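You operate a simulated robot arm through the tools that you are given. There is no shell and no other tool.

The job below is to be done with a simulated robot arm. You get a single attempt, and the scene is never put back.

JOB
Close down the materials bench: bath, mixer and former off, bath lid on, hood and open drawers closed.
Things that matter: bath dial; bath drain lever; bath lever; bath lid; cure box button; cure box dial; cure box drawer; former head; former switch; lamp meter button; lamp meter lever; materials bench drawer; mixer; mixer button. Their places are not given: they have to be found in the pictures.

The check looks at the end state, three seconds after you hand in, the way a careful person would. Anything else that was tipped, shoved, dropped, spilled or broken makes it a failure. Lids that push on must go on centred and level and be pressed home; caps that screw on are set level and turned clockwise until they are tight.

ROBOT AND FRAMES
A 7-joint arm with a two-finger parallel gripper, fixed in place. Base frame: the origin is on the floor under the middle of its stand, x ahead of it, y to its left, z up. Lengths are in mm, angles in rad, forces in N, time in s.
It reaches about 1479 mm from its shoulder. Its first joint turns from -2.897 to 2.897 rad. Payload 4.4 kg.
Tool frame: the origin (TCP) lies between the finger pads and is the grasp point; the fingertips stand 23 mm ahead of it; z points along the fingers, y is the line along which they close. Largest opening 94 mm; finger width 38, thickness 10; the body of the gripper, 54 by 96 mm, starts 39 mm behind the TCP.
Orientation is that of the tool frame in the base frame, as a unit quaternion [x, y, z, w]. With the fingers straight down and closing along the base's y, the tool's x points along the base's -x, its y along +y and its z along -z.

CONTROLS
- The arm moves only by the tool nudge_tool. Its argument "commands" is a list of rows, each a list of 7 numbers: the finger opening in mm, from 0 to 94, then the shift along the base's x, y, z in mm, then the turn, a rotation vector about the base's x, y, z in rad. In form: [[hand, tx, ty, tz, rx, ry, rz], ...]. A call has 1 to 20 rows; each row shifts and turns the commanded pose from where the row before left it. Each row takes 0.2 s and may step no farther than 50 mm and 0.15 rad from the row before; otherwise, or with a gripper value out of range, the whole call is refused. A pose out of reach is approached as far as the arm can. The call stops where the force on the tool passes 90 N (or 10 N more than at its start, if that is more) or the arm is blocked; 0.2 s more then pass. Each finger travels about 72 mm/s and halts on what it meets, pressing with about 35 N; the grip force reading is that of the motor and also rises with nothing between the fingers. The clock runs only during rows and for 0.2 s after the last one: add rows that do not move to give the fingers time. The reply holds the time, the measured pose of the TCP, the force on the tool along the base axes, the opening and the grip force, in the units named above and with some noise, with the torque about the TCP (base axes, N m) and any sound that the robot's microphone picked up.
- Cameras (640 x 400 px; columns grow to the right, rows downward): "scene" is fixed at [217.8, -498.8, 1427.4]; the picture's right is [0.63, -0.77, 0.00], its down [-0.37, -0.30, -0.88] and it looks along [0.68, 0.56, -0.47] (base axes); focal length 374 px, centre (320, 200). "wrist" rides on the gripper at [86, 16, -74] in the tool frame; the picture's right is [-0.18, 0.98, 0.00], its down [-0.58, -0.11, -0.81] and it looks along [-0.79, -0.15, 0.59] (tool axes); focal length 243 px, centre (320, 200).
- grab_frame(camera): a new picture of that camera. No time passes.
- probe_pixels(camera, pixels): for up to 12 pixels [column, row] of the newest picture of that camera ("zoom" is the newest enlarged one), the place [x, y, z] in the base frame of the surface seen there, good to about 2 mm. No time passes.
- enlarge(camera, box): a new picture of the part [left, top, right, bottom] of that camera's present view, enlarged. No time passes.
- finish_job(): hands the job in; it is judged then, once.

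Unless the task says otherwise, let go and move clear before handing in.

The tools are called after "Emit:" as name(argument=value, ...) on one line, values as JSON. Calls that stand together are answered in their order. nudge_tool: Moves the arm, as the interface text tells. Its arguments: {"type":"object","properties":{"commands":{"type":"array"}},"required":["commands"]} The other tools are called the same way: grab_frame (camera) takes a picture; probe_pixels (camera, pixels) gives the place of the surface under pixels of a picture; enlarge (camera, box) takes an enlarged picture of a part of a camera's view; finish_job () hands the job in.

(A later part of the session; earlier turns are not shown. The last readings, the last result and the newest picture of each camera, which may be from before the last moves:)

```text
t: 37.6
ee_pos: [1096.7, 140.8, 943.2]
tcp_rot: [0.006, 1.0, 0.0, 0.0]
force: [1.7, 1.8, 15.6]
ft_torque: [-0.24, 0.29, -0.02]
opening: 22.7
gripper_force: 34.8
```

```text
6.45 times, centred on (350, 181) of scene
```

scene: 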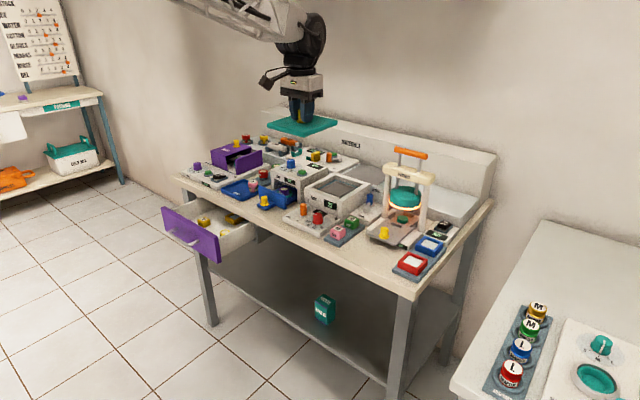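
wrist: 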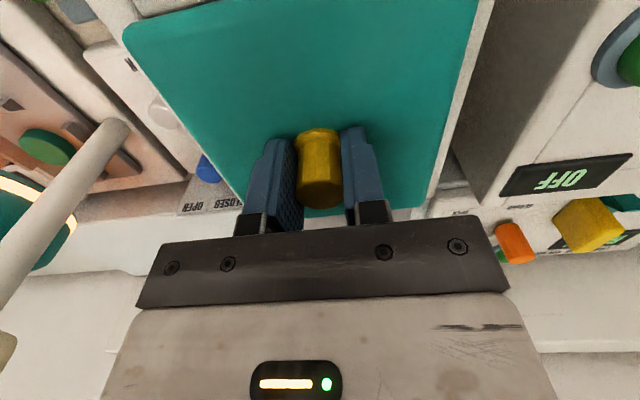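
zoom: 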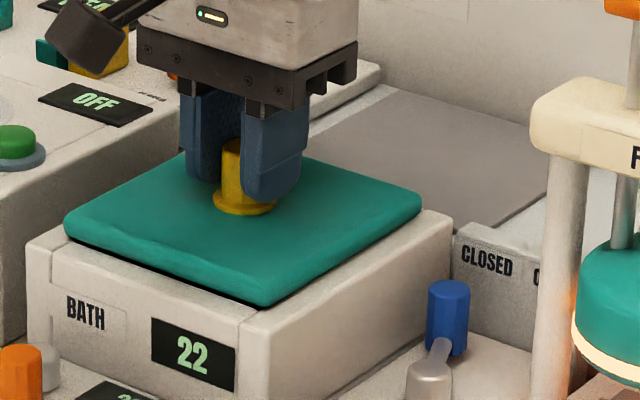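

The lid is resting on the rim with 15.6 N and a thinner gap at the front. I'll open the fingers, lift off, then press on the knob's top with closed fingers.

Emit:
nudge_tool(commands=[[40, 0, 0, 0, 0, 0, 0], [40, 0, 0, 0, 0, 0, 0], [40, 0, 0, 20, 0, 0, 0], [40, 0, 0, 35, 0, 0, 0], [0, 0, 0, 0, 0, 0, 0.014], [0, 0, 0, 0, 0, 0, 0], [0, 0, 0, 0, 0, 0, 0]])

Emit:
enlarge(camera="scene", box=[310, 150, 390, 212])

Emit:
probe_pixels(camera="zoom", pixels=[[110, 247], [160, 265], [210, 282], [250, 294], [300, 280], [340, 255], [380, 232], [410, 212], [150, 210], [300, 255], [90, 215], [400, 195]])

```text
t: 39.2
ee_pos: [1096.8, 140.8, 995.9]
tcp_rot: [0.001, 1.0, 0.0, 0.0]
force: [-1.0, -0.6, -0.5]
ft_torque: [-0.01, -0.02, 0.02]
opening: 0.0
gripper_force: 34.4
```

```text
6.45 times, centred on (350, 181) of scene
```

zoom: 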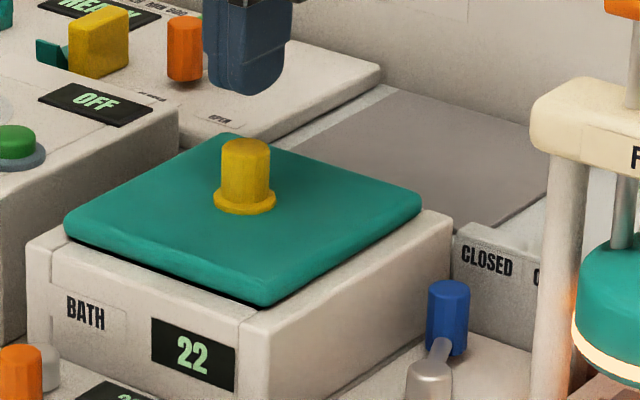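

```text
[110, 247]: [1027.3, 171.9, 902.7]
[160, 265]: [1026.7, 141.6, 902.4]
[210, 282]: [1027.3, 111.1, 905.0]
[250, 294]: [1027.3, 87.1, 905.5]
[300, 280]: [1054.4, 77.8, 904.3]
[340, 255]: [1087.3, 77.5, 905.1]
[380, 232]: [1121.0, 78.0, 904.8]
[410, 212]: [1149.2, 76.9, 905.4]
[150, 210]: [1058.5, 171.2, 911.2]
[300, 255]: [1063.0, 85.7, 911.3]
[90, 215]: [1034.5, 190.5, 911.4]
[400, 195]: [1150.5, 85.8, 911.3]
```

The lid is square (front edge 1027.2, right edge 77.6) with its top level at 911.3. I'll press straight down on the knob with closed fingers to make sure it's home.

Emit:
probe_pixels(camera="zoom", pixels=[[245, 143], [228, 143], [264, 145], [245, 150], [245, 180], [100, 240], [100, 248], [180, 274]])

Emit:
nudge_tool(commands=[[0, -2, 0, -10, 0, 0, 0], [0, 0, 0, -10, 0, 0, 0], [0, 0, 0, -6, 0, 0, 0], [0, 0, 0, -2, 0, 0, 0], [0, 0, 0, -2, 0, 0, 0], [0, 0, 0, 0, 0, 0, 0]])

```text
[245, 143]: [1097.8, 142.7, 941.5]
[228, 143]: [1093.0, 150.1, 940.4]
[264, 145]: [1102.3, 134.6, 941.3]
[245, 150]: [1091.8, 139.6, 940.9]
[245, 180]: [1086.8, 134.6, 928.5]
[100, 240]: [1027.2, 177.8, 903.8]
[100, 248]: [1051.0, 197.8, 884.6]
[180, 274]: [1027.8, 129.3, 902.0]
```

```text
t: 40.6
ee_pos: [1094.8, 141.2, 965.6]
tcp_rot: [0.0, 1.0, 0.0, 0.0]
force: [-0.5, 0.2, 0.2]
ft_torque: [0.01, -0.01, 0.01]
opening: 0.0
gripper_force: 35.1
```

The fingertips are just above the knob's top at z≈941. I'll press down in 1.5 mm steps.

Emit:
nudge_tool(commands=[[0, 1.5, 0, -1.5, 0, 0, 0], [0, 0, 0, -1.5, 0, 0, 0], [0, 0, 0, -1.5, 0, 0, 0], [0, 0, 0, -1.5, 0, 0, 0], [0, 0, 0, 0, 0, 0, 0]])

Emit:
enlarge(camera="scene", box=[310, 150, 390, 212])

Emit:
probe_pixels(camera="zoom", pixels=[[110, 247], [160, 265], [210, 282], [250, 294], [300, 280], [340, 255], [380, 232], [410, 212], [150, 210], [300, 255], [90, 215], [400, 195]])

```text
t: 41.8
ee_pos: [1095.6, 139.3, 964.8]
tcp_rot: [0.0, 1.0, 0.0, 0.004]
force: [12.1, -5.6, 52.3]
ft_torque: [-0.13, -0.02, -0.04]
opening: 0.0
gripper_force: 34.7
```

```text
6.45 times, centred on (350, 181) of scene
```

zoom: 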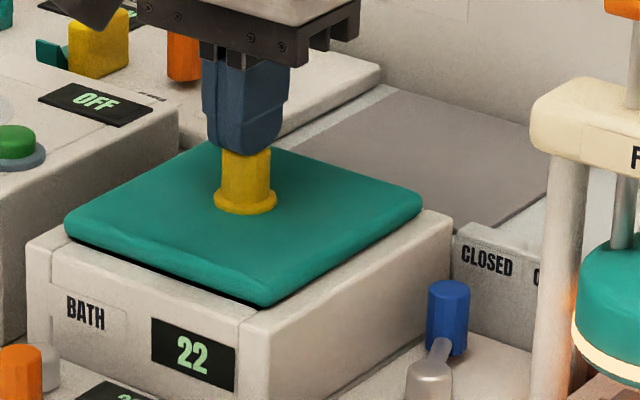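

```text
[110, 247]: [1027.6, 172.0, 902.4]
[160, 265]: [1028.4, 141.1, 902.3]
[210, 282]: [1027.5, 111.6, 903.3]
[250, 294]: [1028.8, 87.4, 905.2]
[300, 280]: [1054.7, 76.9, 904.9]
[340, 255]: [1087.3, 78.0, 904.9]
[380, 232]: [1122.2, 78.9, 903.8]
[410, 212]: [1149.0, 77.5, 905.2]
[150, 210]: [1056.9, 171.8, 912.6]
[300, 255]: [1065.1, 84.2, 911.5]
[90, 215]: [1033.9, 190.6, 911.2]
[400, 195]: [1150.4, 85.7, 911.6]
```

At 52 N the lid doesn't move, so it's bearing on something solid. I'll lift off and measure the gap line closely to make sure it's seated on the rim rather than propped.

Emit:
nudge_tool(commands=[[0, 0, 0, 6, 0, 0, 0], [0, 0, 0, 25, 0, 0, 0], [0, 0, 0, 40, 0, 0, 0], [0, 0, 0, 0, 0, 0, 0]])

Emit:
enlarge(camera="scene", box=[315, 185, 355, 210])

Emit:
enlarge(camera="scene", box=[325, 194, 345, 206])

Emit:
enlarge(camera="scene", box=[350, 175, 380, 200])

```text
t: 42.8
ee_pos: [1094.1, 141.7, 1030.5]
tcp_rot: [0.0, 1.0, 0.0, -0.001]
force: [-0.3, -0.1, 1.0]
ft_torque: [-0.01, 0.02, 0.01]
opening: 0.2
gripper_force: 34.9
```

```text
16.00 times, centred on (335, 198) of scene
```

zoom: 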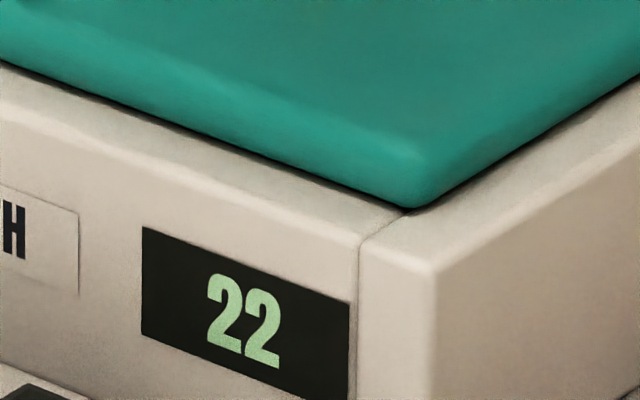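

```text
16.00 times, centred on (335, 200) of scene
```

zoom: 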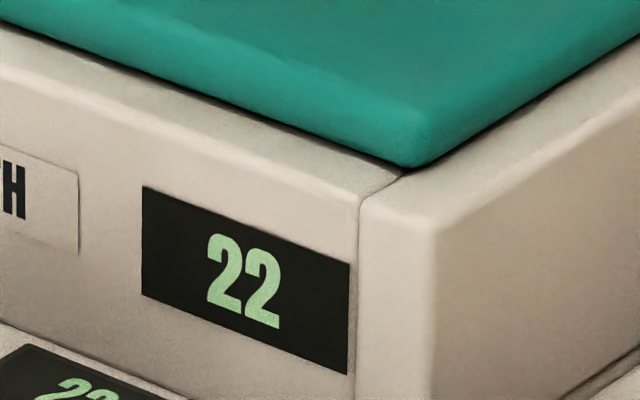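

```text
16.00 times, centred on (365, 188) of scene
```

zoom: 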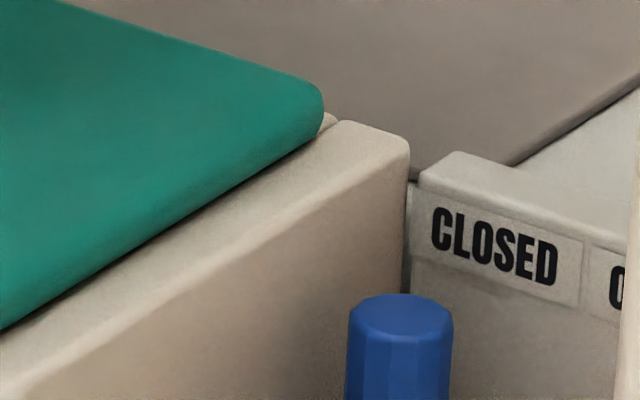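

The gap at the front has practically closed, and the lid sits flush and level on the rim. Next is the former switch; I'll zoom in and probe it.

Emit:
enlarge(camera="scene", box=[420, 212, 470, 244])

Emit:
probe_pixels(camera="zoom", pixels=[[310, 120], [300, 150], [335, 105], [370, 150], [285, 150], [320, 175], [250, 240], [370, 240], [320, 225], [230, 190], [420, 160], [200, 260]])

Emit:
grab_frame(camera="wrist")

```text
12.50 times, centred on (445, 228) of scene
```

zoom: 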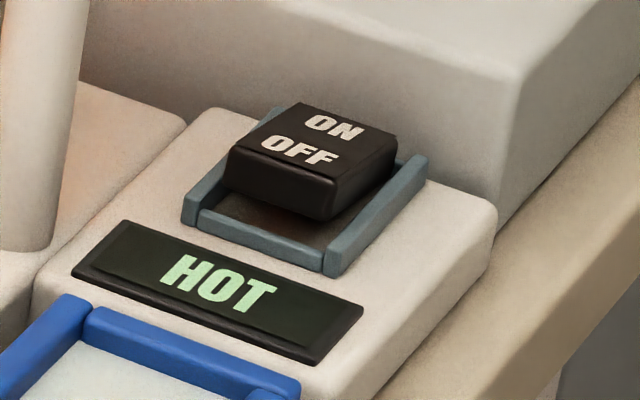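

```text
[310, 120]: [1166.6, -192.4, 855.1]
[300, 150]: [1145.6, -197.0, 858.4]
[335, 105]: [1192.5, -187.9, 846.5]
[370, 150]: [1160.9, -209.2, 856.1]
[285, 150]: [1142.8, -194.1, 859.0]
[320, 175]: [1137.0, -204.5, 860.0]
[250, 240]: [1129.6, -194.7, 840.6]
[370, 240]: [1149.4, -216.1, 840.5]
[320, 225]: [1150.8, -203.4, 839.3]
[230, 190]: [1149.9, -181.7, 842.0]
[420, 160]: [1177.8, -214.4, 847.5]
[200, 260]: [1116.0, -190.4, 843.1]
```

```text
taken
```

wrist: 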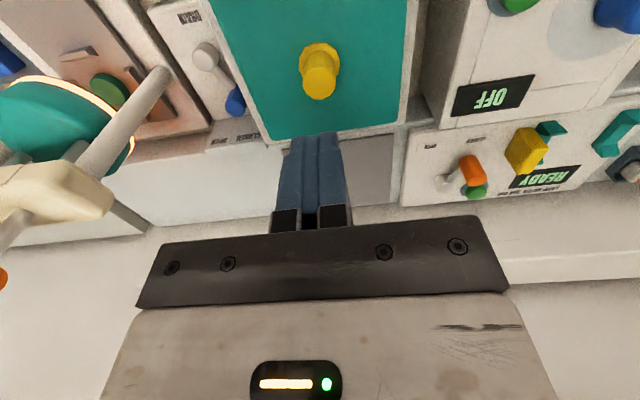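

The former rocker's OFF end (x≈1137–1145, y≈−200) is up at z≈859, so it's ON. I need clearance to the former's post, so I'll probe the post, beam and handle.

Emit:
enlarge(camera="scene", box=[375, 140, 465, 260])

Emit:
probe_pixels(camera="zoom", pixels=[[333, 250], [345, 180], [320, 290], [360, 110], [350, 130], [340, 40], [240, 30], [215, 100], [210, 250], [190, 300], [275, 190], [330, 210]])

```text
3.33 times, centred on (420, 200) of scene
```

zoom: 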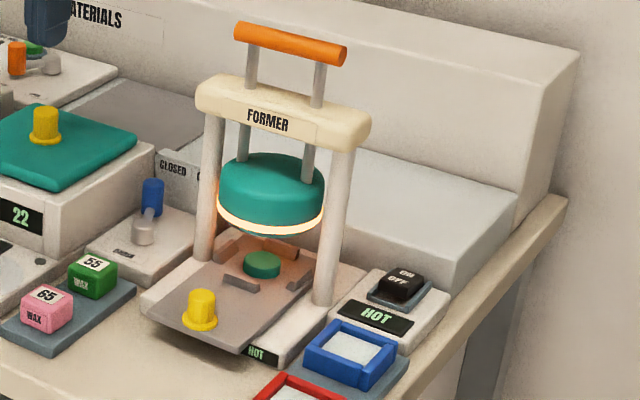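

```text
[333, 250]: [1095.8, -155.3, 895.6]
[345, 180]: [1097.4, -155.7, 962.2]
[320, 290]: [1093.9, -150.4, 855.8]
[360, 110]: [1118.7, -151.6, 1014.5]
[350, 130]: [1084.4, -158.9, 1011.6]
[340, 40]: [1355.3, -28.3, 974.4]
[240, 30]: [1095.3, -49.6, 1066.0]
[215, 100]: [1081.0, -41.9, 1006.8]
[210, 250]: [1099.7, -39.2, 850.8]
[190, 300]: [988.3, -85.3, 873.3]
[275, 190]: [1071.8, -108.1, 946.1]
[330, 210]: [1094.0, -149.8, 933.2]
```

The former's right post is at about (1104, −152) with a beam up to z≈1015, so a vertical approach would crowd the wrist. I'll go over the top, then lean the tool about 0.6 rad so the wrist tilts away towards −y before descending.

Emit:
nudge_tool(commands=[[0, 0, 0, 50, 0, 0, 0], [0, 0, 0, 50, 0, 0, 0], [0, 0, 0, 50, 0, 0, 0], [0, 3.8, -45.6, 0, 0, 0, 0], [0, 3.8, -45.6, 0, 0, 0, 0], [0, 3.8, -45.6, 0, 0, 0, 0], [0, 3.8, -45.6, 0, 0, 0, 0], [0, 3.8, -45.6, 0, 0, 0, 0], [0, 3.8, -45.6, 0, 0, 0, 0], [0, 3.8, -45.6, 0, 0, 0, 0], [0, 3.8, -45.6, 0, 0, 0, 0], [0, 0, 0, 0, 0.15, 0, 0], [0, 0, 0, 0, 0.15, 0, 0], [0, 0, 0, 0, 0.15, 0, 0], [0, 0, 0, 0, 0.15, 0, 0], [0, 0, 0, 0, 0, 0, 0]])

Emit:
grab_frame(camera="scene")

Emit:
grab_frame(camera="wrist")

```text
t: 46.2
ee_pos: [1127.5, -224.5, 1179.4]
tcp_rot: [0.0, 0.955, 0.296, 0.0]
force: [0.2, 1.1, 0.5]
ft_torque: [0.01, -0.01, 0.02]
opening: 0.1
gripper_force: 35.1
```

```text
taken
```

scene: 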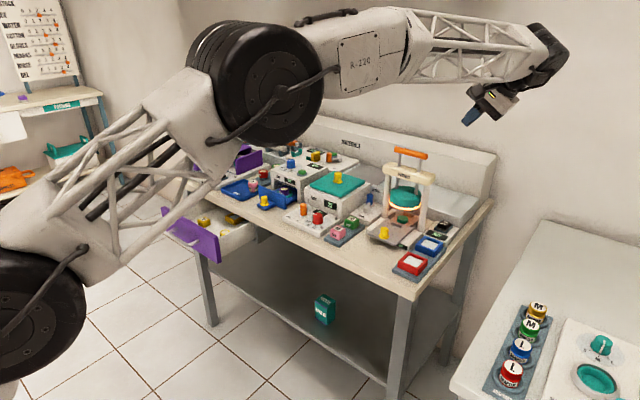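

```text
taken
```

wrist: 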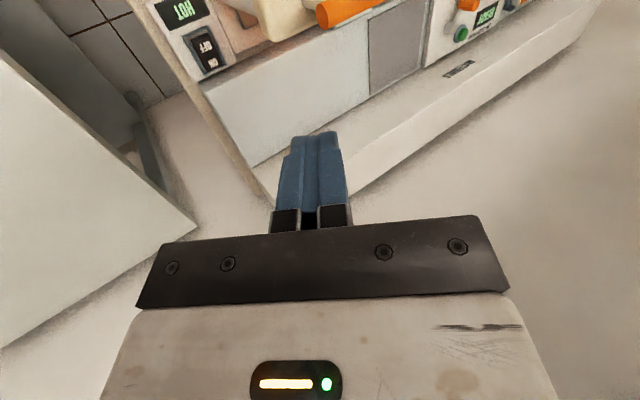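

The tool is leaned away from the former at (1127, −224, 1180) and the space below is clear. I'll descend to about 20 mm above the rocker.

Emit:
nudge_tool(commands=[[0, 0, 0, -46, 0, 0, 0], [0, 0, 0, -46, 0, 0, 0], [0, 0, 0, -46, 0, 0, 0], [0, 0, 0, -46, 0, 0, 0], [0, 0, 0, -46, 0, 0, 0], [0, 0, 0, -40, 0, 0, 0], [0, 0, 0, 0, 0, 0, 0]])

Emit:
grab_frame(camera="wrist")

Emit:
enlarge(camera="scene", box=[380, 150, 500, 260])

Emit:
grab_frame(camera="scene")

```text
t: 47.8
ee_pos: [1127.9, -225.1, 910.3]
tcp_rot: [0.0, 0.955, 0.295, 0.0]
force: [-0.1, 0.0, 0.3]
ft_torque: [-0.01, 0.01, 0.02]
opening: 0.1
gripper_force: 34.7
```

```text
taken
```

wrist: 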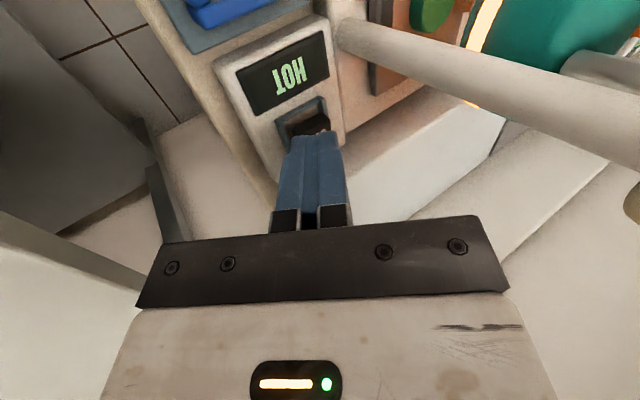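

```text
3.64 times, centred on (440, 205) of scene
```

zoom: 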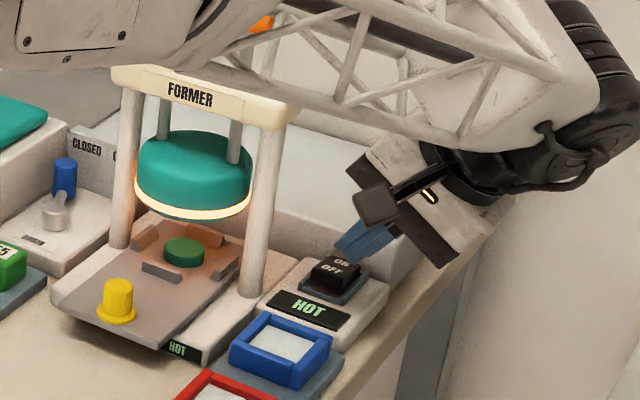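

```text
taken
```

scene: 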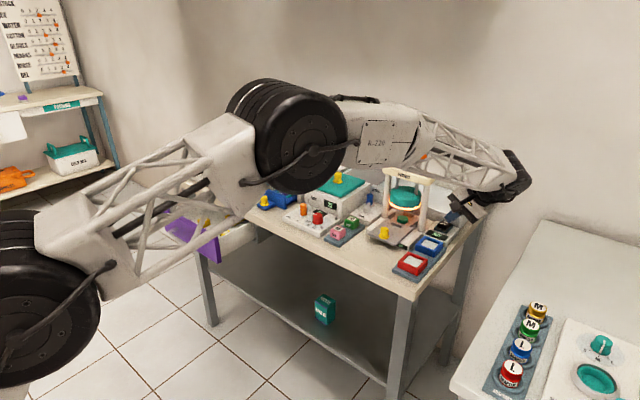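

The tool is beside the rocker with no contact. The forearm looks close to the former's orange handle at zoom (262,25), so I'll probe the forearm to check clearance.

Emit:
probe_pixels(camera="scene", pixels=[[395, 158], [405, 165], [415, 172], [390, 150], [425, 160], [430, 178], [397, 150], [440, 150], [460, 165], [390, 165], [410, 150], [380, 140]])

Emit:
enlarge(camera="scene", box=[370, 120, 450, 180])

```text
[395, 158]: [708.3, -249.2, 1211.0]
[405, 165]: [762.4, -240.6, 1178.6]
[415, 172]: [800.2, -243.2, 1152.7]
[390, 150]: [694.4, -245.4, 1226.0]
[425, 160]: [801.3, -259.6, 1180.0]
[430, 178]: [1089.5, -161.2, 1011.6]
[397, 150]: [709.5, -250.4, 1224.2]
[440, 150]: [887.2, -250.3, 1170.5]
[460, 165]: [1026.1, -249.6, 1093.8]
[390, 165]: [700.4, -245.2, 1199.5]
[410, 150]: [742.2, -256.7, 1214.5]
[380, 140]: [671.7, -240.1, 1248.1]
```

```text
6.67 times, centred on (410, 150) of scene
```

zoom: 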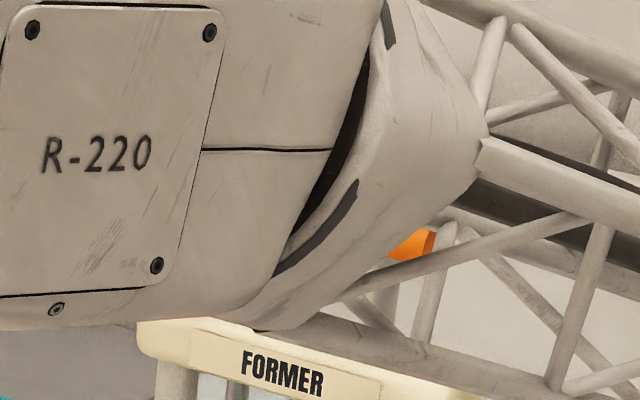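

The forearm's near side is at y≈−245 with its underside descending towards the former. I'll probe further along the forearm and the handle's right end to judge the margin.

Emit:
probe_pixels(camera="zoom", pixels=[[415, 245], [430, 240], [395, 250], [550, 370], [480, 230], [600, 200], [520, 150], [600, 60], [500, 20], [300, 315], [350, 325], [540, 160]])

Emit:
probe_pixels(camera="scene", pixels=[[480, 160], [480, 175], [500, 165], [510, 175], [500, 190], [470, 190], [450, 175], [440, 165], [465, 180], [490, 150], [515, 190], [455, 160]])

```text
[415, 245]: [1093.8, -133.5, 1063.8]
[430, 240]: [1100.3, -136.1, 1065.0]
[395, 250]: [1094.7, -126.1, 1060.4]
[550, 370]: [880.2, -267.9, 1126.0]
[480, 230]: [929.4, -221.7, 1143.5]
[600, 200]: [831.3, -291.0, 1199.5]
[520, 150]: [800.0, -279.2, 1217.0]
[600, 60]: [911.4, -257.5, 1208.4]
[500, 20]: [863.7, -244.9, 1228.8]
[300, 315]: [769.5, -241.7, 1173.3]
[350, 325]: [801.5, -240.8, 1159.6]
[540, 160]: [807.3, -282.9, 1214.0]
```

```text
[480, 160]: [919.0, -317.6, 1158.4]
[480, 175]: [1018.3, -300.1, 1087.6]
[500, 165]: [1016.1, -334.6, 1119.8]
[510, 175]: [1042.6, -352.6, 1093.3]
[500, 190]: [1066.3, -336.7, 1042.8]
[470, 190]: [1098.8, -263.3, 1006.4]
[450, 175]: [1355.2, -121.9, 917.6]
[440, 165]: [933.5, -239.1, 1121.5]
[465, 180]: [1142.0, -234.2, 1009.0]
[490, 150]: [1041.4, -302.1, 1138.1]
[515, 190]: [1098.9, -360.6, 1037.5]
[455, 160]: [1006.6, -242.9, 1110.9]
```

The forearm's far side is at y≈−222 to −243, well clear of the handle's end at y≈−136. I'll shift +20 mm in y over the OFF end and lower to just above it.

Emit:
nudge_tool(commands=[[0, 0, 10, 0, 0, 0, 0], [0, 0, 10, 0, 0, 0, 0], [0, 0, 0, -12, 0, 0, 0], [0, 0, 0, -8, 0, 0, 0], [0, 0, 0, 0, 0, 0, 0]])

Emit:
enlarge(camera="scene", box=[420, 200, 480, 240])

Emit:
enlarge(camera="wrist", box=[210, 20, 390, 160])

```text
t: 49.0
ee_pos: [1126.1, -203.8, 889.5]
tcp_rot: [0.0, 0.956, 0.295, -0.001]
force: [0.1, 1.0, -1.1]
ft_torque: [-0.01, -0.01, -0.02]
opening: 0.0
gripper_force: 35.0
```

```text
10.00 times, centred on (450, 220) of scene
```

zoom: 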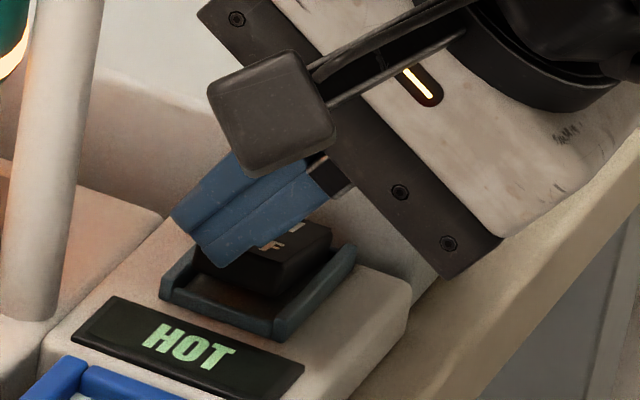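

```text
2.86 times, centred on (300, 90) of wrist
```

zoom: 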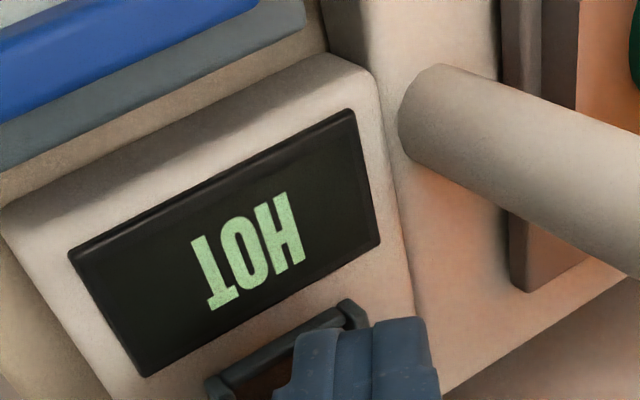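

The fingertip is just above the rocker's OFF end. I'll press down in 2 mm steps.

Emit:
nudge_tool(commands=[[0, 0, 0, -3, 0, 0, 0], [0, 0, 0, -3, 0, 0, 0], [0, 0, 0, -2, 0, 0, 0], [0, 0, 0, -2, 0, 0, 0], [0, 0, 0, 0, 0, 0, 0]])

Emit:
enlarge(camera="scene", box=[420, 200, 480, 240])

```text
t: 50.2
ee_pos: [1125.8, -205.8, 881.1]
tcp_rot: [0.001, 0.955, 0.295, 0.0]
force: [0.5, -0.1, 0.0]
ft_torque: [-0.02, 0.04, 0.02]
opening: 0.0
gripper_force: 35.1
```

```text
10.00 times, centred on (450, 220) of scene
```

zoom: 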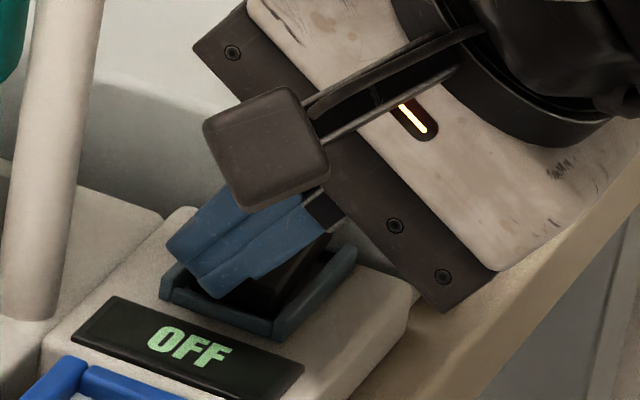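

The former's display now reads OFF and its glow is gone. I'll back away along the way I came: up, out to −y, then up high and square the tool.

Emit:
nudge_tool(commands=[[0, 0, 0, 10, 0, 0, 0], [0, 0, 0, 20, 0, 0, 0], [0, 0, -20, 0, 0, 0, 0], [0, 0, 0, 46, 0, 0, 0], [0, 0, 0, 46, 0, 0, 0], [0, 0, 0, 46, 0, 0, 0], [0, 0, 0, 46, 0, 0, 0], [0, 0, 0, 46, 0, 0, 0], [0, 0, 0, 40, 0, 0, 0], [0, 0, 0, 0, 0, 0, 0]])

Emit:
enlarge(camera="scene", box=[375, 140, 465, 260])

Emit:
enlarge(camera="scene", box=[420, 212, 470, 244])

```text
t: 52.4
ee_pos: [1126.4, -222.9, 1179.1]
tcp_rot: [0.0, 0.955, 0.295, 0.001]
force: [0.4, 0.4, -1.2]
ft_torque: [-0.01, 0.0, 0.02]
opening: 0.0
gripper_force: 35.0
```

```text
3.33 times, centred on (420, 200) of scene
```

zoom: 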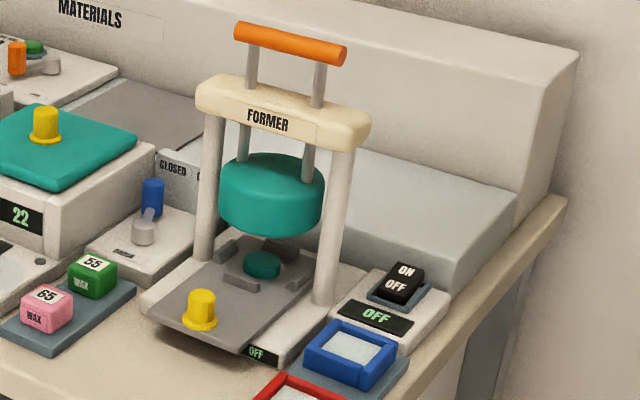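

```text
12.50 times, centred on (445, 228) of scene
```

zoom: 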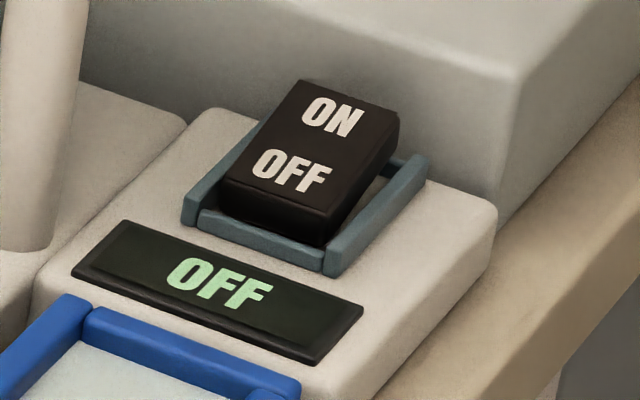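

The former reads OFF with the OFF end of its rocker down. I'll square up the tool and move towards the mixer, probing the former's tray for information on the way.

Emit:
probe_pixels(camera="scene", pixels=[[402, 219], [402, 222], [390, 228], [380, 240], [372, 238], [395, 246], [415, 222], [400, 190], [362, 230], [410, 245], [388, 222], [384, 236]])

Emit:
nudge_tool(commands=[[0, 0, 0, 20, -0.15, 0, 0], [0, -20, 20, 20, -0.15, 0, 0], [0, -30, 30, 10, -0.15, 0, 0], [0, -30, 35, 0, -0.15, 0, 0], [0, -30, 40, 0, 0, 0, 0], [0, -30, 40, 0, 0, 0, 0], [0, -25, 43, 0, 0, 0, 0], [0, -25, 43, 0, 0, 0, 0], [0, -20, 45, 0, 0, 0, 0], [0, -10, 48, 0, 0, 0, 0], [0, -5, 49, 0, 0, 0, 0], [0, 0, 49, 0, 0, 0, 0], [0, 0, 49, 0, 0, 0, 0], [0, 0, 49, 0, 0, 0, 0], [0, 0, 49, 0, 0, 0, 0], [0, 0, 49, 0, 0, 0, 0], [0, 0, 49, 0, 0, 0, 0], [0, 0, 49, 0, 0, 0, 0], [0, 0, 49, 0, 0, 0, 0], [0, 0, 0, 0, 0, 0, 0]])

Emit:
grab_frame(camera="scene")

Emit:
grab_frame(camera="wrist")

```text
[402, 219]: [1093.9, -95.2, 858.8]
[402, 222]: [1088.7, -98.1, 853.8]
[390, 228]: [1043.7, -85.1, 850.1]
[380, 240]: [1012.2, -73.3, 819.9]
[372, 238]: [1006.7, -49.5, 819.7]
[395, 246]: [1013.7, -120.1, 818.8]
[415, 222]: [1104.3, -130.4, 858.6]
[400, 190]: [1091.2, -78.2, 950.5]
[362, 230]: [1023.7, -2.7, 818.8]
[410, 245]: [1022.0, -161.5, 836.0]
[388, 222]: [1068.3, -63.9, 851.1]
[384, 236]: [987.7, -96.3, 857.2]
```

```text
t: 56.6
ee_pos: [899.2, 561.9, 1229.4]
tcp_rot: [-0.001, 1.0, 0.0, -0.001]
force: [0.2, 0.0, -0.5]
ft_torque: [0.02, 0.0, 0.03]
opening: 0.1
gripper_force: 35.4
```

```text
taken
```

scene: 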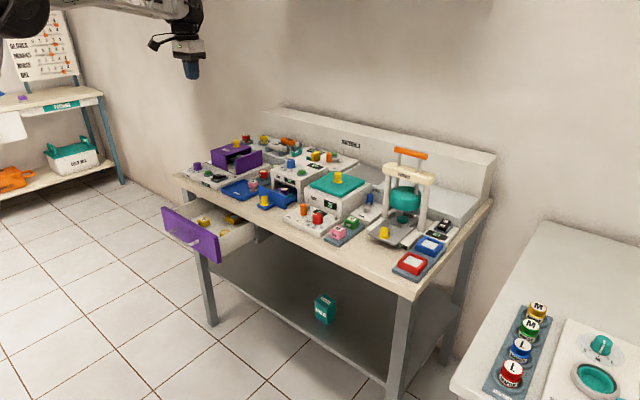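

```text
taken
```

wrist: 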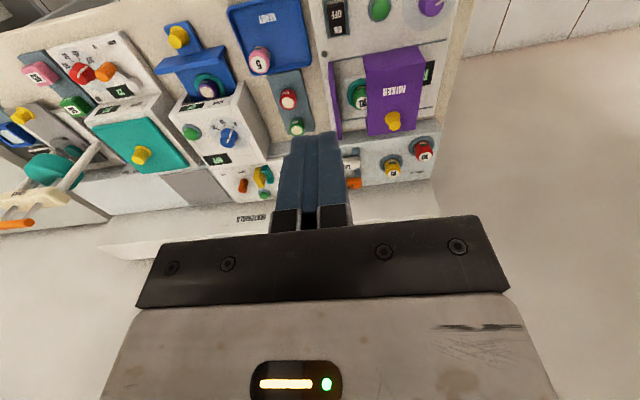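

The disc under the former's head is at x≈1094, directly below it, so that tray is already in. The wrist view now shows the mixer at (380,80), so I'll enlarge it.

Emit:
enlarge(camera="wrist", box=[310, 0, 460, 150])

Emit:
enlarge(camera="scene", box=[178, 140, 268, 196])

```text
2.67 times, centred on (385, 75) of wrist
```

zoom: 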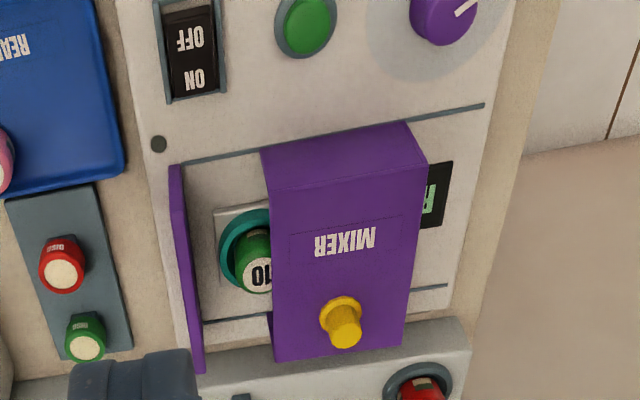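

```text
7.11 times, centred on (223, 168) of scene
```

zoom: 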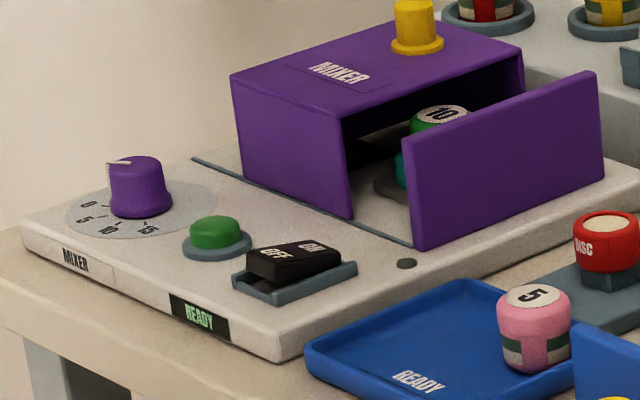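

The mixer rocker's OFF end is up near (939, 577), with no tall obstacles around it. I'll descend vertically with closed fingers to just above the OFF end.

Emit:
nudge_tool(commands=[[0, 4, 3, -46, 0, 0, 0], [0, 4, 3, -46, 0, 0, 0], [0, 4, 3, -46, 0, 0, 0], [0, 4, 3, -46, 0, 0, 0], [0, 4, 3, -46, 0, 0, 0], [0, 3, 3.4, -46, 0, 0, 0], [0, 0, 0, -40, 0, 0, 0], [0, 0, 0, -20, 0, 0, 0], [0, 0, 0, 0, 0, 0, 0]])

Emit:
enlarge(camera="scene", box=[178, 140, 268, 196])

Emit:
grab_frame(camera="wrist")

```text
t: 58.6
ee_pos: [924.8, 579.5, 894.1]
tcp_rot: [0.0, 1.0, 0.0, 0.0]
force: [0.4, -0.2, 0.5]
ft_torque: [-0.02, 0.04, -0.03]
opening: 0.1
gripper_force: 35.2
```

```text
7.11 times, centred on (223, 168) of scene
```

zoom: 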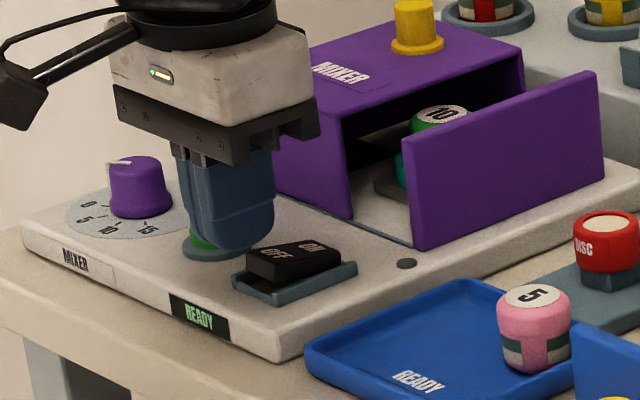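

```text
taken
```

wrist: 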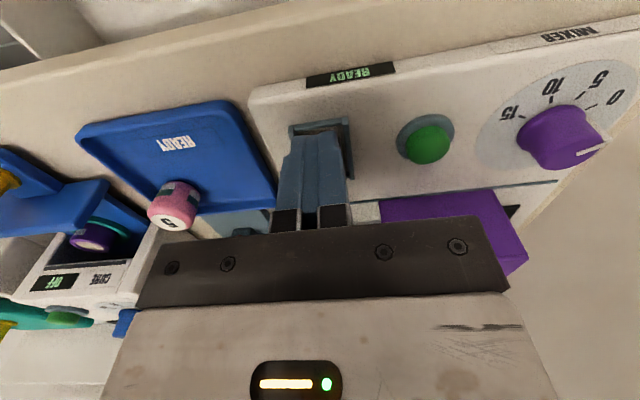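

The fingers line up with the rocker frame (wrist 320,130–200). I'll press down in small steps.

Emit:
nudge_tool(commands=[[0, 0, 0, -8, 0, 0, 0], [0, 0, 0, -3, 0, 0, 0], [0, 0, 0, -3, 0, 0, 0], [0, 0, 0, -2, 0, 0, 0], [0, 0, 0, 0, 0, 0, 0]])

Emit:
enlarge(camera="scene", box=[178, 140, 268, 196])

```text
t: 59.8
ee_pos: [924.5, 580.3, 878.9]
tcp_rot: [0.0, 1.0, 0.0, 0.001]
force: [0.6, -1.0, -0.4]
ft_torque: [0.04, -0.01, 0.0]
opening: 0.1
gripper_force: 35.3
```

```text
7.11 times, centred on (223, 168) of scene
```

zoom: 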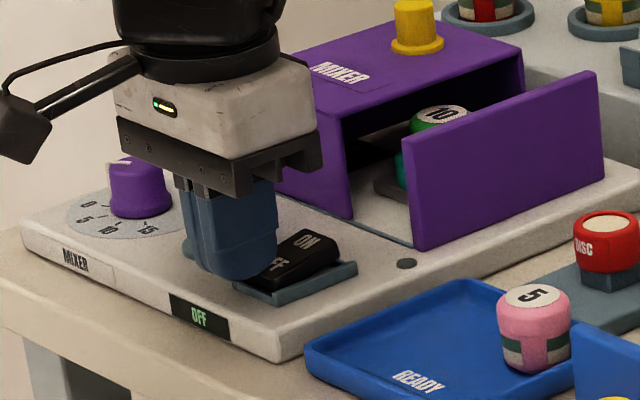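

The mixer display now reads OFF. I'll lift and move over the hood's yellow knob at about (1105, 653) with the fingers opening to 50 mm.

Emit:
nudge_tool(commands=[[0, 0, 0, 45, 0, 0, 0], [0, 0, 0, 45, 0, 0, 0], [50, 0, 0, 40, 0, 0, 0], [50, 36.4, 14.8, 0, 0, 0, 0], [50, 36.4, 14.8, 0, 0, 0, 0], [50, 36.4, 14.8, 0, 0, 0, 0], [50, 36.4, 14.8, 0, 0, 0, 0], [50, 36.4, 14.8, 0, 0, 0, 0], [50, 0, 0, 0, 0, 0, 0], [50, 0, 0, 0, 0, 0, 0]])

Emit:
grab_frame(camera="wrist")

Emit:
enlarge(camera="scene", box=[178, 120, 288, 196])

```text
t: 62.0
ee_pos: [1104.6, 650.6, 1011.8]
tcp_rot: [0.0, 1.0, 0.0, 0.001]
force: [0.8, -0.7, 1.6]
ft_torque: [0.02, 0.0, -0.04]
opening: 50.2
gripper_force: 0.1
```

```text
taken
```

wrist: 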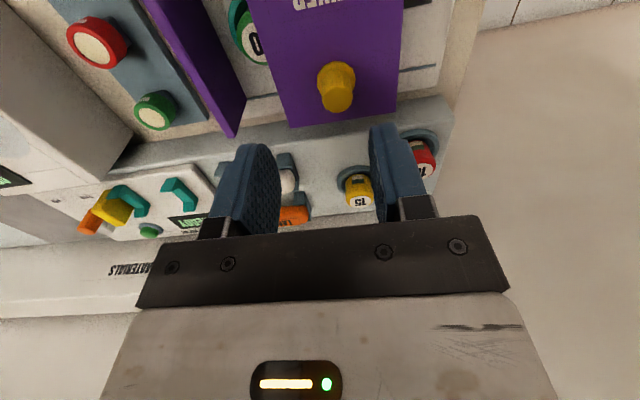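

```text
5.26 times, centred on (233, 158) of scene
```

zoom: 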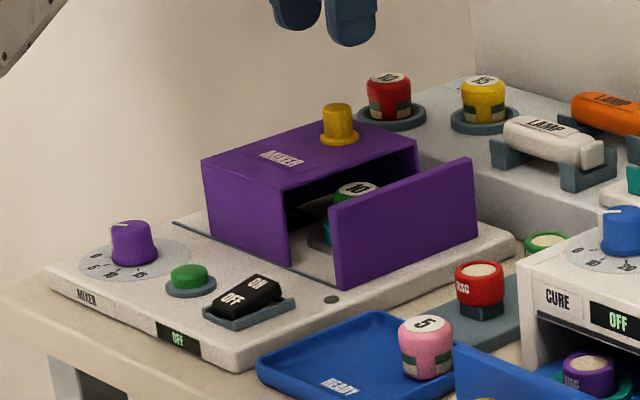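

The rocker's OFF end is down and the hood knob shows at wrist (337,85). I'll probe the knob and the jars behind it for clearance.

Emit:
probe_pixels(camera="wrist", pixels=[[337, 68], [320, 75], [354, 75], [337, 90], [337, 105], [326, 95], [348, 95], [358, 200], [420, 160], [290, 125], [395, 115], [240, 130]])

Emit:
probe_pixels(camera="zoom", pixels=[[340, 106], [340, 125], [325, 110], [354, 110], [390, 80], [480, 80], [415, 145], [470, 165], [285, 195], [205, 165], [415, 180], [480, 240]])

```text
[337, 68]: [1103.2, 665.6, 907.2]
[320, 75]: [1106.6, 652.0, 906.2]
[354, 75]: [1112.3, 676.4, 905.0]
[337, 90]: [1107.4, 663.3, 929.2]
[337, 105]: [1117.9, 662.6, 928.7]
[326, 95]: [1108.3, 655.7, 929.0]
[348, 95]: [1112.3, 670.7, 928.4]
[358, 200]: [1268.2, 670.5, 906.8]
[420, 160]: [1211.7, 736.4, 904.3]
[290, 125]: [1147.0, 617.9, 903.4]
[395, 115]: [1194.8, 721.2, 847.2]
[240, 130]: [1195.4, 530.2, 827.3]
```

```text
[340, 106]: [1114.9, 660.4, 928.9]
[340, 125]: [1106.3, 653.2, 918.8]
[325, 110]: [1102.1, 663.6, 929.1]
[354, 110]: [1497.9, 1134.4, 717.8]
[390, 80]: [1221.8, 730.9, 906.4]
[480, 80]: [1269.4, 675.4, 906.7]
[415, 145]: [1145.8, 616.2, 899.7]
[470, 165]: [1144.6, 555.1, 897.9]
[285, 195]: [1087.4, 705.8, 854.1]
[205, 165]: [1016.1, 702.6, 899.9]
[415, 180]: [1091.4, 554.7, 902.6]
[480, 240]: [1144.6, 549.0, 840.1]
```

The knob's centre is at about (1111, 663) with its top at z≈929, and the jars behind are well clear. I'll shift over it and lower to grip.

Emit:
nudge_tool(commands=[[50, 5.5, 10, 0, 0, 0, 0], [50, 0, 0, -40, 0, 0, 0], [50, 0, 0, -25, 0, 0, 0], [50, 0, 0, -12, 0, 0, 0], [50, 0, 0, 0, 0, 0, 0]])

Emit:
grab_frame(camera="wrist")

Emit:
enlarge(camera="scene", box=[178, 120, 288, 196])

```text
t: 63.2
ee_pos: [1110.4, 663.9, 931.7]
tcp_rot: [-0.001, 1.0, -0.001, -0.001]
force: [-0.3, -0.3, -0.6]
ft_torque: [0.0, 0.0, 0.0]
opening: 50.0
gripper_force: 0.1
```

```text
taken
```

wrist: 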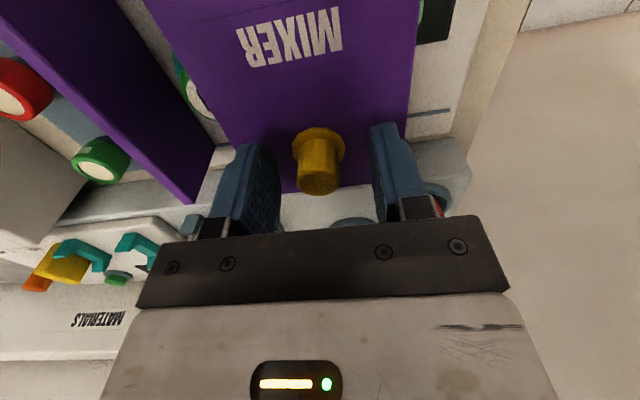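

```text
5.26 times, centred on (233, 158) of scene
```

zoom: 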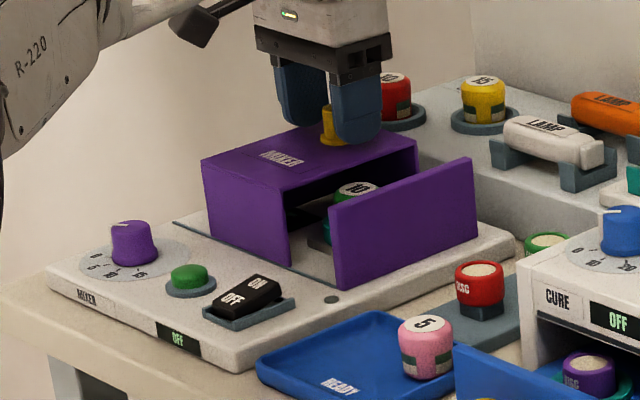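

The knob is between the fingers (wrist 320,160). I'll close on it and check the grip.

Emit:
nudge_tool(commands=[[8, 0, 0, 0, 0, 0, 0], [8, 0, 0, 0, 0, 0, 0], [8, 0, 0, 0, 0, 0, 0], [8, 0, 0, 0, 0, 0, 0]])

```text
t: 64.2
ee_pos: [1110.5, 663.8, 932.8]
tcp_rot: [0.0, 1.0, 0.0, 0.0]
force: [-0.5, -0.3, 0.3]
ft_torque: [0.45, 0.03, -0.06]
opening: 21.3
gripper_force: 44.9
```

The knob is gripped (21.3 mm) with no side load. I'll slide the hood towards −y in moderate steps.

Emit:
nudge_tool(commands=[[8, 0, -6, 0, 0, 0, 0], [8, 0, -8, 0, 0, 0, 0], [8, 0, -8, 0, 0, 0, 0], [8, 0, -8, 0, 0, 0, 0], [8, 0, -8, 0, 0, 0, 0], [8, 0, 0, 0, 0, 0, 0]])

Emit:
enlarge(camera="scene", box=[178, 120, 288, 196])

```text
t: 65.6
ee_pos: [1109.4, 625.3, 932.4]
tcp_rot: [0.0, 1.0, 0.0, 0.001]
force: [-26.3, -0.1, 7.4]
ft_torque: [-0.45, 0.2, 0.08]
opening: 21.2
gripper_force: 45.1
```

```text
5.26 times, centred on (233, 158) of scene
```

zoom: 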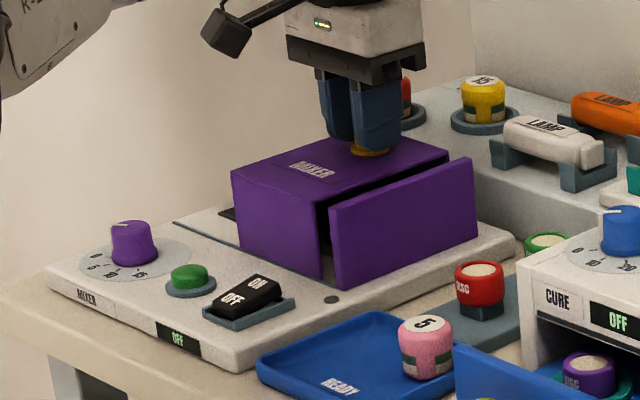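

The hood has moved about 38 mm with a −26 N side load in x. I'll ease x by −1.5 mm and continue sliding.

Emit:
nudge_tool(commands=[[8, -1.5, -4, 0, 0, 0, 0], [8, 0, -5, 0, 0, 0, 0], [8, 0, -4, 0, 0, 0, 0], [8, 0, -3, 0, 0, 0, 0], [8, 0, 0, 0, 0, 0, 0]])

Emit:
enlarge(camera="scene", box=[178, 120, 288, 196])

```text
t: 66.8
ee_pos: [1109.9, 609.3, 932.1]
tcp_rot: [-0.001, 1.0, 0.001, 0.001]
force: [33.9, 21.9, 10.3]
ft_torque: [-0.21, -0.46, 0.01]
opening: 21.6
gripper_force: 45.0
```

```text
5.26 times, centred on (233, 158) of scene
```

zoom: 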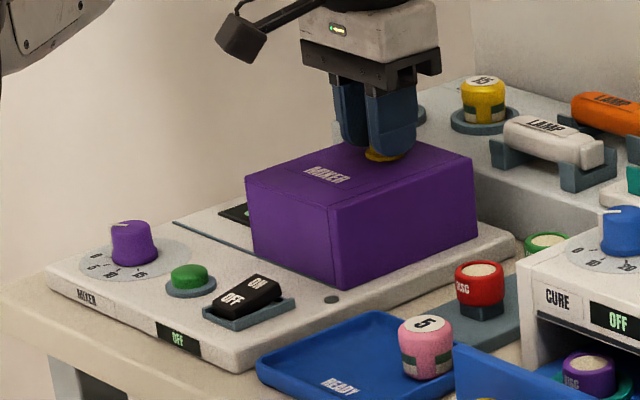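

The hood now meets its fixed wall (+22 N along y). I'll correct x slightly, press a touch more, then look at the seam.

Emit:
nudge_tool(commands=[[8, 1.0, -1, 0, 0, 0, 0], [8, 0, -1, 0, 0, 0, 0], [8, 0, 0, 0, 0, 0, 0]])

Emit:
enlarge(camera="scene", box=[215, 145, 265, 180])

```text
t: 67.6
ee_pos: [1109.5, 608.6, 932.8]
tcp_rot: [-0.001, 1.0, 0.0, 0.0]
force: [11.4, 40.7, 13.7]
ft_torque: [0.01, -0.11, 0.13]
opening: 21.5
gripper_force: 44.9
```

```text
11.43 times, centred on (240, 162) of scene
```

zoom: 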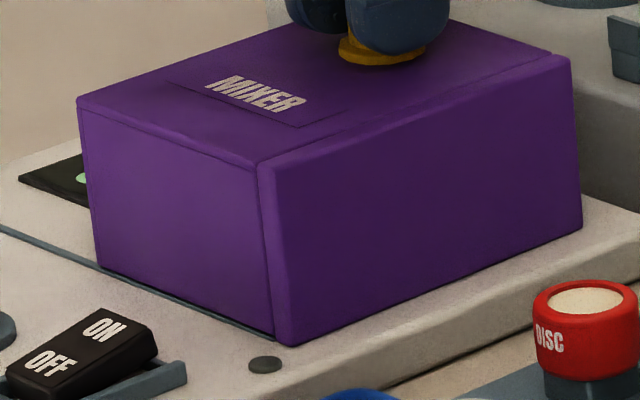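

The seam is tight, so the hood is closed. I'll relax the push, open the fingers and lift away.

Emit:
nudge_tool(commands=[[8, 0, 1.5, 0, 0, 0, 0], [45, 0, 0, 0, 0, 0, 0], [45, 0, 0, 0, 0, 0, 0], [45, 0, 0, 0, 0, 0, 0], [45, 0, 0, 20, 0, 0, 0], [45, 0, 0, 40, 0, 0, 0], [45, 0, 0, 45, 0, 0, 0], [0, 0, 0, 0, 0, 0, 0]])

Emit:
enlarge(camera="scene", box=[178, 120, 288, 196])

Emit:
grab_frame(camera="wrist")

```text
t: 69.4
ee_pos: [1110.6, 608.3, 1037.7]
tcp_rot: [0.0, 1.0, -0.001, 0.0]
force: [0.3, 0.4, 0.1]
ft_torque: [0.0, -0.03, -0.07]
opening: 0.1
gripper_force: 12.2
```

```text
5.26 times, centred on (233, 158) of scene
```

zoom: 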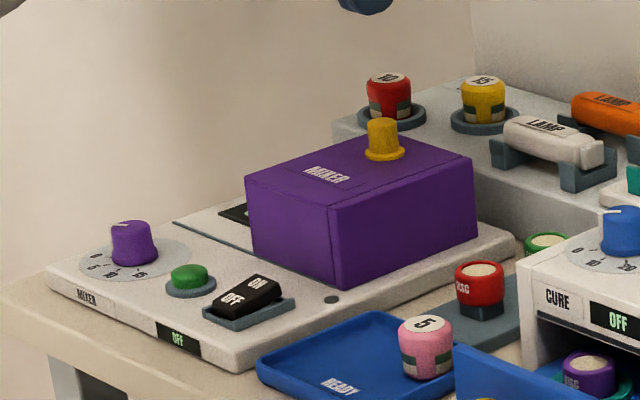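

```text
taken
```

wrist: 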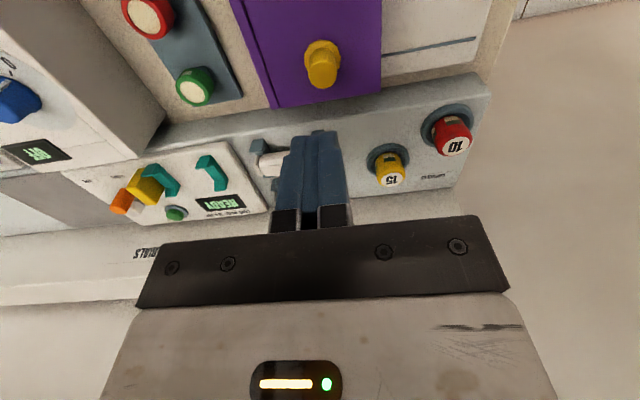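

The mixer is off with its hood closed, and the knob was released cleanly. Next is the cure box drawer; I'll zoom on its knob for a precise position.

Emit:
enlarge(camera="scene", box=[250, 175, 310, 215])

Emit:
probe_pixels(camera="zoom", pixels=[[140, 175], [125, 180], [157, 180], [140, 185], [140, 215], [110, 240], [165, 240], [135, 245], [70, 255], [150, 290], [250, 240], [60, 130]])

```text
10.00 times, centred on (280, 195) of scene
```

zoom: 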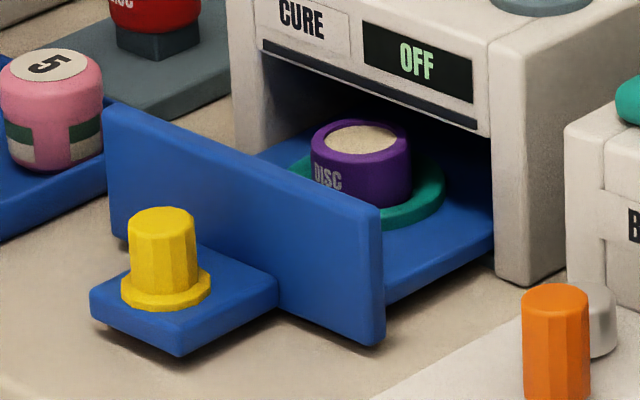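

```text
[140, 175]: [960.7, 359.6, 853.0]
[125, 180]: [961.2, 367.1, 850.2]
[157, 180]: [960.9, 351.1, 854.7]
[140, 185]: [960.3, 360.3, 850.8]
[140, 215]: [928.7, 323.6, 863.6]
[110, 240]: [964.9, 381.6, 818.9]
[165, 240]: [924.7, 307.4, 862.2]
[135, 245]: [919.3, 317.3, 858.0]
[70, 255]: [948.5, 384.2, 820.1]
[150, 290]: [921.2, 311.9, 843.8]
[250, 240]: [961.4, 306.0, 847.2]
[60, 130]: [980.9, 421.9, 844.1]
```

The knob's top is near zoom (160,215). I'll probe its edges directly.

Emit:
probe_pixels(camera="zoom", pixels=[[160, 212], [132, 220], [192, 222], [160, 225], [160, 232], [175, 215], [130, 280], [198, 275], [160, 285], [165, 305], [100, 295], [270, 285]])

Emit:
probe_pixels(camera="zoom", pixels=[[115, 125], [375, 215], [380, 335], [360, 140], [400, 130], [360, 185], [450, 180], [495, 250], [560, 270], [470, 110], [300, 60], [320, 260]])

```text
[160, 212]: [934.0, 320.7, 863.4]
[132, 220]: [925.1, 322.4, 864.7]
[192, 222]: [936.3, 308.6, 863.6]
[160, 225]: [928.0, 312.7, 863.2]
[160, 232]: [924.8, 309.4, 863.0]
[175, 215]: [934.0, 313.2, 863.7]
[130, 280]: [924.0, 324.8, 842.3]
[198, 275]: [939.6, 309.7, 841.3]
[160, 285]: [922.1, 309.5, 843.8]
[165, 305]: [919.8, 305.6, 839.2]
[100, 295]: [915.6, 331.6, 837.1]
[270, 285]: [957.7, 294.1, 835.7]
```

```text
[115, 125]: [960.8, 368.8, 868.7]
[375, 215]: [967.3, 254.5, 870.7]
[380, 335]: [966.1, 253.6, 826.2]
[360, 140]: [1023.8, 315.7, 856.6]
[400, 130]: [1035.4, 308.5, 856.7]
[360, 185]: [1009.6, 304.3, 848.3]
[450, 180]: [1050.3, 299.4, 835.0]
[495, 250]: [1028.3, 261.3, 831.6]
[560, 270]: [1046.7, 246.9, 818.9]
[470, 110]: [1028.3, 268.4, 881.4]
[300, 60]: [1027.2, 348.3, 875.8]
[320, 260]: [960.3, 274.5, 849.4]
```

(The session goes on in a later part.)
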